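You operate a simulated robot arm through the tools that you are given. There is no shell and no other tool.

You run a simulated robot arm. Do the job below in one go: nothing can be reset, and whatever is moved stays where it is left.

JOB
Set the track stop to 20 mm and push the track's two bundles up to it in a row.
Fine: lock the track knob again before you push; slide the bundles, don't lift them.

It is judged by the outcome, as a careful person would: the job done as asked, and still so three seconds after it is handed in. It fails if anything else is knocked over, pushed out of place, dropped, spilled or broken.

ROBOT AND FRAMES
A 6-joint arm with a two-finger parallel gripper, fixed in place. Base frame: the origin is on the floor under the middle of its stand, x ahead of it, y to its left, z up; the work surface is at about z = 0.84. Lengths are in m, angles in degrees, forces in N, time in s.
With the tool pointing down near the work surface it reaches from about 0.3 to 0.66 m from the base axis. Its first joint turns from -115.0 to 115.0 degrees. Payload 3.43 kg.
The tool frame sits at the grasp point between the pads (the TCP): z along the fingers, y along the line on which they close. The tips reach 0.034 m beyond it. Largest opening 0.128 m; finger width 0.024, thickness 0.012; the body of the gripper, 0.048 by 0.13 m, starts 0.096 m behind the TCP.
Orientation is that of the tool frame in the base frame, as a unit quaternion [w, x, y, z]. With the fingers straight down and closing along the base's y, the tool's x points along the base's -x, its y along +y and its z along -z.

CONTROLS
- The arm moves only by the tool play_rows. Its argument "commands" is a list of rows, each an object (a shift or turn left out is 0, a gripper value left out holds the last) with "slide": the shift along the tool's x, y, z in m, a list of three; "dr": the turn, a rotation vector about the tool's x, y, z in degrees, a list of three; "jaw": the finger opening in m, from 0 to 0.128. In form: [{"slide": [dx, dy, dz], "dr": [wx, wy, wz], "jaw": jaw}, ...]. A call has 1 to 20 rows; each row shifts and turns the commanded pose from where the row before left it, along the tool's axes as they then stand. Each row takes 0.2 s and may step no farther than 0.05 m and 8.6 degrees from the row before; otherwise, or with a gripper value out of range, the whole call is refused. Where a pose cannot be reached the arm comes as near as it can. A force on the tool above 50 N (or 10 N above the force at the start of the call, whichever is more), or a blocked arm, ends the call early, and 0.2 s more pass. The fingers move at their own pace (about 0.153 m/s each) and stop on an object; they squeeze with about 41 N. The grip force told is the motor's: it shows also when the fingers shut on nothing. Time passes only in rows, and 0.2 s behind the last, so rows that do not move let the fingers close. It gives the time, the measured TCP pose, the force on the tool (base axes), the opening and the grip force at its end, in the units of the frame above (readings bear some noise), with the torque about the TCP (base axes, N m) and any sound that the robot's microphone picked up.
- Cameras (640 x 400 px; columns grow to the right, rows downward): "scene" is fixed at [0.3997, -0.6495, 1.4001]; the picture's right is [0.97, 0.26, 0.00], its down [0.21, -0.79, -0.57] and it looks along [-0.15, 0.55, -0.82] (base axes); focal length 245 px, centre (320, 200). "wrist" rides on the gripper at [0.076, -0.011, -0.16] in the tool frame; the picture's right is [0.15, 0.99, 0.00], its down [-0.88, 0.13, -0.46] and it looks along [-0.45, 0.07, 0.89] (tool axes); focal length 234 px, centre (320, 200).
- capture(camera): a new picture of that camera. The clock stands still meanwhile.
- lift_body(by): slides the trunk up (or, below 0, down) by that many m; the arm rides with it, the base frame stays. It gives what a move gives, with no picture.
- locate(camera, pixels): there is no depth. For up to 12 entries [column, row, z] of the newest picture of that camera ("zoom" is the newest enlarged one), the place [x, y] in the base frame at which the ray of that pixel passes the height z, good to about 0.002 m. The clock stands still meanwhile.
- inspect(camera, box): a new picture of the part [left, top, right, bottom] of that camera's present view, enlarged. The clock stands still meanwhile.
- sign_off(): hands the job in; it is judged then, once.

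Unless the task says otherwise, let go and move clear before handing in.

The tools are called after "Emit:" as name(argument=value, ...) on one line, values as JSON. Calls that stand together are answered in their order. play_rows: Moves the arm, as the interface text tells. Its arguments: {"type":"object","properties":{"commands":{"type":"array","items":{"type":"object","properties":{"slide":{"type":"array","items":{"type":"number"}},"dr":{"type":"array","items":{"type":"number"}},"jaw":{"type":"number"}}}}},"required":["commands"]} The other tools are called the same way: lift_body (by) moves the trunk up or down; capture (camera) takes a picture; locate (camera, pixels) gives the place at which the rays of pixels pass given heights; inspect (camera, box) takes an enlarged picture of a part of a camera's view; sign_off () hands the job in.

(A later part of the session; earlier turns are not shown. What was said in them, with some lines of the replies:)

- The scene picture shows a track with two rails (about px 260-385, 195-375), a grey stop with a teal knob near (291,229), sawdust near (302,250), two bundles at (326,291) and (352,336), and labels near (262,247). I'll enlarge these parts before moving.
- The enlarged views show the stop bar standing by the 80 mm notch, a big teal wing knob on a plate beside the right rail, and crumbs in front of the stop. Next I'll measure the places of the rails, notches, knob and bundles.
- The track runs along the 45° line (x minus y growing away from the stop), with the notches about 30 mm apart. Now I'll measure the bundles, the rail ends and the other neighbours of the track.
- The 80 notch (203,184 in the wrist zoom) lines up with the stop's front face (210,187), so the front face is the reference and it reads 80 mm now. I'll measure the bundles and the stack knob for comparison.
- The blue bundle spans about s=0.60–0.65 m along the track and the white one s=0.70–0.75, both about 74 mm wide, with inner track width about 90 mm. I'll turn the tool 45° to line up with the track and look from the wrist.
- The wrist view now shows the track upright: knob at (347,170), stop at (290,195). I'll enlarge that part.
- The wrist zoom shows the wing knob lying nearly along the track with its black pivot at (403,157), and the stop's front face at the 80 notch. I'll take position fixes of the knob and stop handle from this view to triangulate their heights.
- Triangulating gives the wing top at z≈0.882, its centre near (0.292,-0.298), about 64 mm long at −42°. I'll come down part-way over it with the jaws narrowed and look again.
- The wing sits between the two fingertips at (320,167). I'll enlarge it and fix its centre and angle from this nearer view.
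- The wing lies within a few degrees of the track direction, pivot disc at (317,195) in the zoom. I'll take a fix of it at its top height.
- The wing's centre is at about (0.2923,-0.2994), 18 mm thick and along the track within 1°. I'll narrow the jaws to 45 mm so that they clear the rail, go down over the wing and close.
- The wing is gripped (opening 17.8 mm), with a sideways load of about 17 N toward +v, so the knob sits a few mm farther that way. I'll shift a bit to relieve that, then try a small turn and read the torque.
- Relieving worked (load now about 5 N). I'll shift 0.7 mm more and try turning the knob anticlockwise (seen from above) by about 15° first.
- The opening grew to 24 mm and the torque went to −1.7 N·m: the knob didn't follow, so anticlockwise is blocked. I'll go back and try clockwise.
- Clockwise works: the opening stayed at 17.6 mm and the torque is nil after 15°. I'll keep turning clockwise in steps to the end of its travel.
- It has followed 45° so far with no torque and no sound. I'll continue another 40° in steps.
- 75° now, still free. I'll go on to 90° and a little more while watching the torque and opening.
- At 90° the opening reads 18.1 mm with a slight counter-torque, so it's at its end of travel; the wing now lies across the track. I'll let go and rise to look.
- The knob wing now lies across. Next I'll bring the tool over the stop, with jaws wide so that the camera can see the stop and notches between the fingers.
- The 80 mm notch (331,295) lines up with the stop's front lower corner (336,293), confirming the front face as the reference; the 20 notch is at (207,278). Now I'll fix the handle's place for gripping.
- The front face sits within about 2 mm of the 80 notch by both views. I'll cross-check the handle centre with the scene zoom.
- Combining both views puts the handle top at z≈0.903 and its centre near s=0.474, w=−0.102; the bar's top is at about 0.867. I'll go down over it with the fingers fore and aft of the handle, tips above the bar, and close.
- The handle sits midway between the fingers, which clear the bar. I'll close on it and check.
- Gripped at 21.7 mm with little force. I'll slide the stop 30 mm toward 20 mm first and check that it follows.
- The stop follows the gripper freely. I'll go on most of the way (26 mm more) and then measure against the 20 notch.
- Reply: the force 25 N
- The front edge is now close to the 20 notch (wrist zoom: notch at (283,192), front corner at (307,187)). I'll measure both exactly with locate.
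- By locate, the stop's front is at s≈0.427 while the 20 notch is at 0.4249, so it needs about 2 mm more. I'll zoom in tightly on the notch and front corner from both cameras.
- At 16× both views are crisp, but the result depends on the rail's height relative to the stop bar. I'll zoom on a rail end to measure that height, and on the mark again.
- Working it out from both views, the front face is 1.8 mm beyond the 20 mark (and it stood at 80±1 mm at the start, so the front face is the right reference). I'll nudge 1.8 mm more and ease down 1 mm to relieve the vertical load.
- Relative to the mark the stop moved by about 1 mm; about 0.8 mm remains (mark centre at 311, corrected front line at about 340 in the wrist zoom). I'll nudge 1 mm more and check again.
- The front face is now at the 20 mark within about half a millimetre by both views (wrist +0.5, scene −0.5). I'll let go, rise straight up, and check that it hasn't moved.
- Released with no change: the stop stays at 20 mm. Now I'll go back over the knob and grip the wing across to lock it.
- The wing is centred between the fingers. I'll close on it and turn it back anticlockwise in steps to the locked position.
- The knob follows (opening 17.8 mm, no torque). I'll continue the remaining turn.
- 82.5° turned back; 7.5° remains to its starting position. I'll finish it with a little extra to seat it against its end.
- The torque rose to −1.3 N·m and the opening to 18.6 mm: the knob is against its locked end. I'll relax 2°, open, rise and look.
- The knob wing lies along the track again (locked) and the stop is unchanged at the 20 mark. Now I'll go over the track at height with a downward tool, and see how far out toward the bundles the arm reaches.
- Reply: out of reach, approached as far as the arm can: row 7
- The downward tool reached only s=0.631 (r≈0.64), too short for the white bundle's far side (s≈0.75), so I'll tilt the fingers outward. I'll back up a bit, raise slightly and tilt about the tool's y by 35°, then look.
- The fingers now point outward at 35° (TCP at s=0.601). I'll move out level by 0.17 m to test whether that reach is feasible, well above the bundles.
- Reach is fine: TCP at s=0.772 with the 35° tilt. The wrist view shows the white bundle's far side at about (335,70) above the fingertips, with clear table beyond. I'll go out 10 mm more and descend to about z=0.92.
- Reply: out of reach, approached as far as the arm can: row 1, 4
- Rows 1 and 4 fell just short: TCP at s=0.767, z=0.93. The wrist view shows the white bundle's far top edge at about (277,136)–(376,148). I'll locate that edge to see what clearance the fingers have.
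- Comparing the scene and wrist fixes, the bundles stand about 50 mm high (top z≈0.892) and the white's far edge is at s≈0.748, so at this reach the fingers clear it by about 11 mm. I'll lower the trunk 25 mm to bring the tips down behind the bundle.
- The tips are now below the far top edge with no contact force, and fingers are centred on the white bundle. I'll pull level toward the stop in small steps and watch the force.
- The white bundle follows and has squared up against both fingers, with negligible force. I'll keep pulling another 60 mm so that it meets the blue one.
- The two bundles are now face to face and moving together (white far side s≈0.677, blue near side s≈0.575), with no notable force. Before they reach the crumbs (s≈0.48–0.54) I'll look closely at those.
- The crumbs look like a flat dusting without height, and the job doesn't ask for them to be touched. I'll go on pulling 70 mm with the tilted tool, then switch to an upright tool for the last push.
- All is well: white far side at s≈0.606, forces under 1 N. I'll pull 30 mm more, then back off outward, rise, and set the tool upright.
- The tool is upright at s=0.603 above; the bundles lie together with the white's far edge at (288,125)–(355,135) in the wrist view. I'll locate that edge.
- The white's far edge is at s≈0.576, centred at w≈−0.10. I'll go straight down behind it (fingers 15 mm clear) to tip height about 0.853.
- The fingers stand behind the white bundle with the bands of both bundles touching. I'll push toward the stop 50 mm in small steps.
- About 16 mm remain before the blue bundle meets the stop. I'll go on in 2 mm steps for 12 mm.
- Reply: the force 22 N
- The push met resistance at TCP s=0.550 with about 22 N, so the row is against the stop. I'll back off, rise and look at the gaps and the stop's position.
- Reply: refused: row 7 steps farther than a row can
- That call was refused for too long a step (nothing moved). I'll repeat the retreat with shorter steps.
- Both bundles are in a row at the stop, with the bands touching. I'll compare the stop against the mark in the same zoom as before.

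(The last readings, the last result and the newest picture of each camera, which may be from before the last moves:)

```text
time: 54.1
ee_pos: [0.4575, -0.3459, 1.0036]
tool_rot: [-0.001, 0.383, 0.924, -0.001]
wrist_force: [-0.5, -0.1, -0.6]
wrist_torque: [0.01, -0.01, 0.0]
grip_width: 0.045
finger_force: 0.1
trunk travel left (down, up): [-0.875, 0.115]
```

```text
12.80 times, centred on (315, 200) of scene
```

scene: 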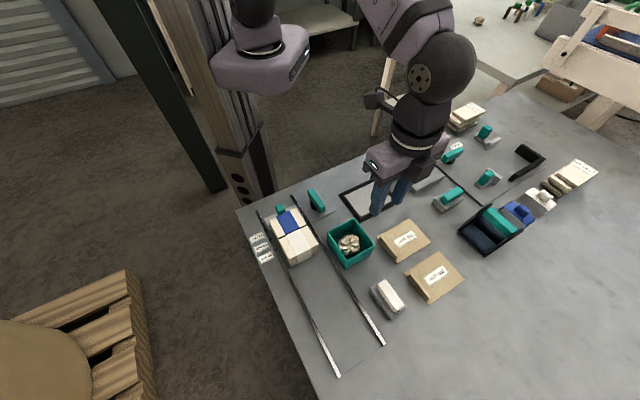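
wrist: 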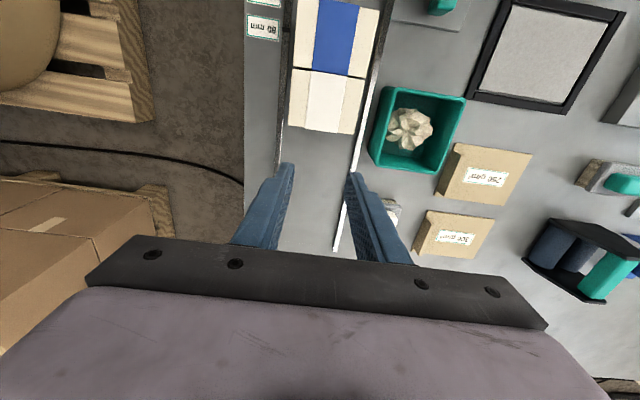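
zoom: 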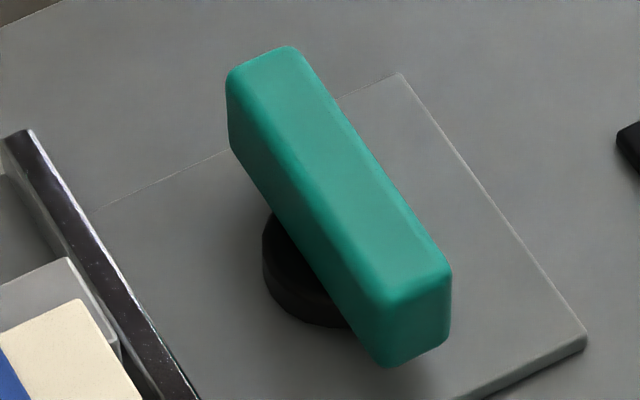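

The knob is locked and the stop's front sits at the mark (crept under 1 mm under the push). I'll bring the wrist camera right above the stop/bundle joint to check the contact and the mark from overhead.

Emit:
play_rows(commands=[{"slide": [0.02, -0.042, 0]}, {"slide": [0.02, -0.042, 0]}, {"slide": [0.02, -0.042, 0]}, {"slide": [0.012, -0.042, 0]}, {}])

Emit:
capture(camera="wrist")

Emit:
inspect(camera="wrist", box=[240, 40, 400, 180])

```text
time: 55.3
ee_pos: [0.2889, -0.4126, 1.0046]
tool_rot: [-0.001, 0.383, 0.924, -0.001]
wrist_force: [0.4, -0.4, -1.4]
wrist_torque: [0.0, 0.0, 0.01]
grip_width: 0.0452
finger_force: 0.1
trunk travel left (down, up): [-0.875, 0.115]
```

```text
taken
```

wrist: 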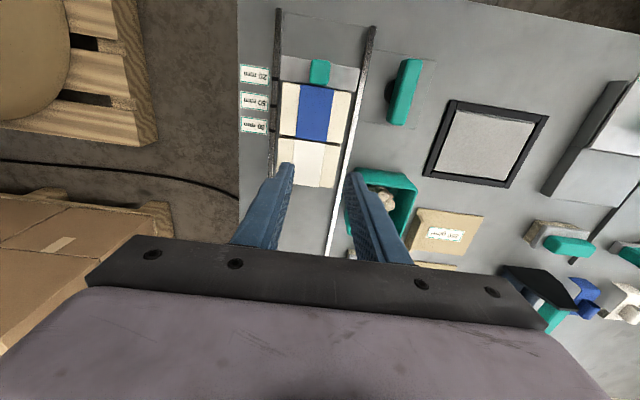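

```text
2.86 times, centred on (320, 110) of wrist
```

zoom: 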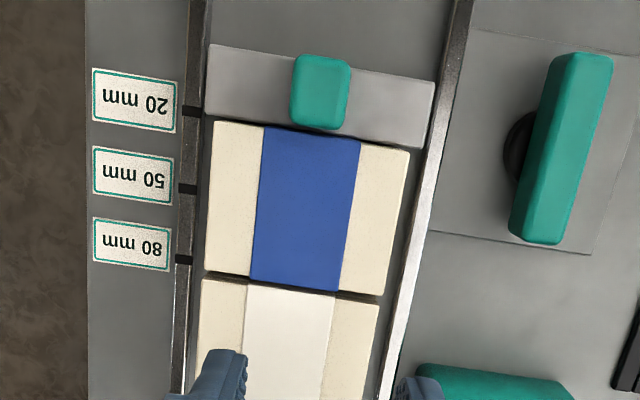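

From above, the stop's front edge (205,115) lines up with the 20 notch (188,112) and the blue bundle meets the stop. I'll zoom in on that joint once more.

Emit:
inspect(camera="wrist", box=[270, 60, 320, 95])

Emit:
inspect(camera="wrist", box=[310, 60, 360, 95])

Emit:
inspect(camera="wrist", box=[270, 125, 350, 195])

```text
11.43 times, centred on (295, 78) of wrist
```

zoom: 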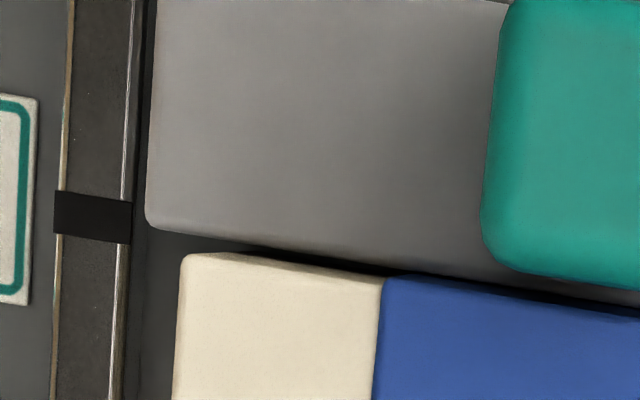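

```text
11.43 times, centred on (335, 78) of wrist
```

zoom: 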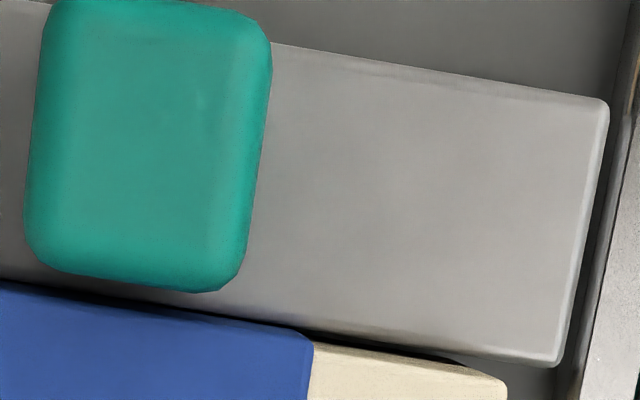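

```text
5.71 times, centred on (310, 160) of wrist
```

zoom: 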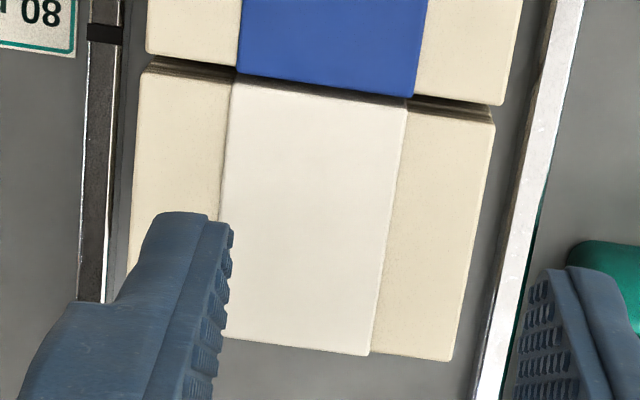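

The front edge is within about 0.5 mm of the 20 mark, the blue band lies against the stop squarely, and the white band lies against the blue. I'll rise clear and take a last scene picture.

Emit:
play_rows(commands=[{"slide": [0, 0, -0.04]}, {"slide": [0.03, 0.03, -0.02]}, {"slide": [0.03, 0.03, -0.02]}, {"slide": [0.03, 0.03, 0]}, {}])

Emit:
capture(camera="scene")

Emit:
inspect(camera="scene", box=[240, 180, 400, 320])

```text
time: 56.5
ee_pos: [0.2885, -0.2865, 1.0855]
tool_rot: [-0.001, 0.382, 0.924, 0.0]
wrist_force: [-0.1, -1.1, 0.5]
wrist_torque: [0.03, 0.02, -0.01]
grip_width: 0.0454
finger_force: 0.0
trunk travel left (down, up): [-0.875, 0.115]
```

```text
taken
```

scene: 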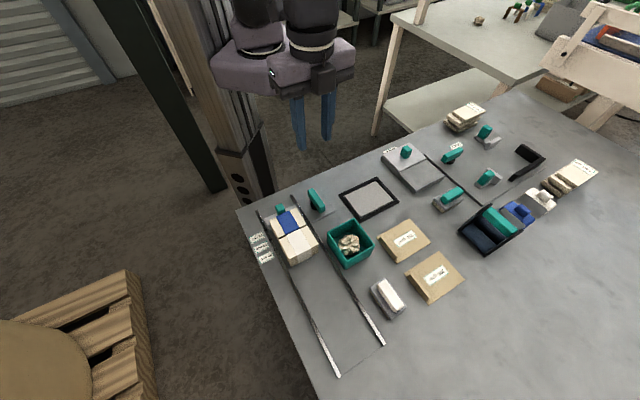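

```text
2.86 times, centred on (320, 250) of scene
```

zoom: 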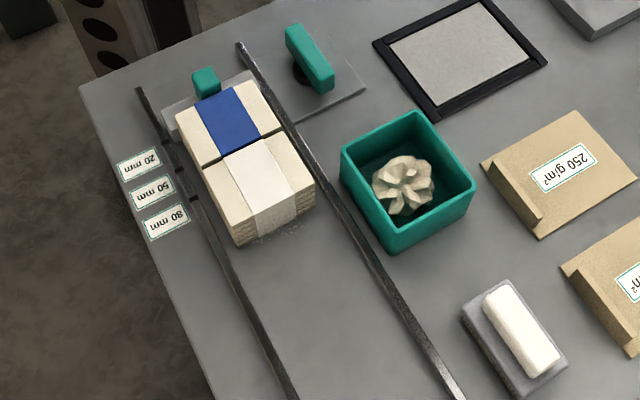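

The last picture shows the stop at the 20 mm notch, the knob wing back along the track (locked), and the blue and white bundles in a row against the stop at (290,235). The bin, pads and other items are where they were. The arm is clear, so I'm handing the job in.

Emit:
sign_off()

```text
The job is handed in.
```

The track stop is set to 20 mm, the knob is locked again, and both bundles are in a row against the stop. I've handed the job in.

- **Stop:** I took the stop's front face as the reference, because it was level with the 80 mm mark at the start. In the last overhead view it was within about 0.5 mm of the 20 mm mark. It shifted by less than 1 mm when the bundles were pushed against it.
- **Knob:** I turned it back anticlockwise until it hit its end, which is the position it started in, before any pushing.
- **Bundles:** Both were slid, not lifted. I pulled the white one up to the blue one, then pushed the pair until they met the stop at about 22 N. The blue band rests against the stop and the white band against the blue.
- **Crumbs on the track:** I left them, and the bundles now sit on top of them. They didn't keep the blue bundle from reaching the stop.

Nothing else on the bench looks moved. The arm is clear, and I left the trunk 25 mm lower than it started.
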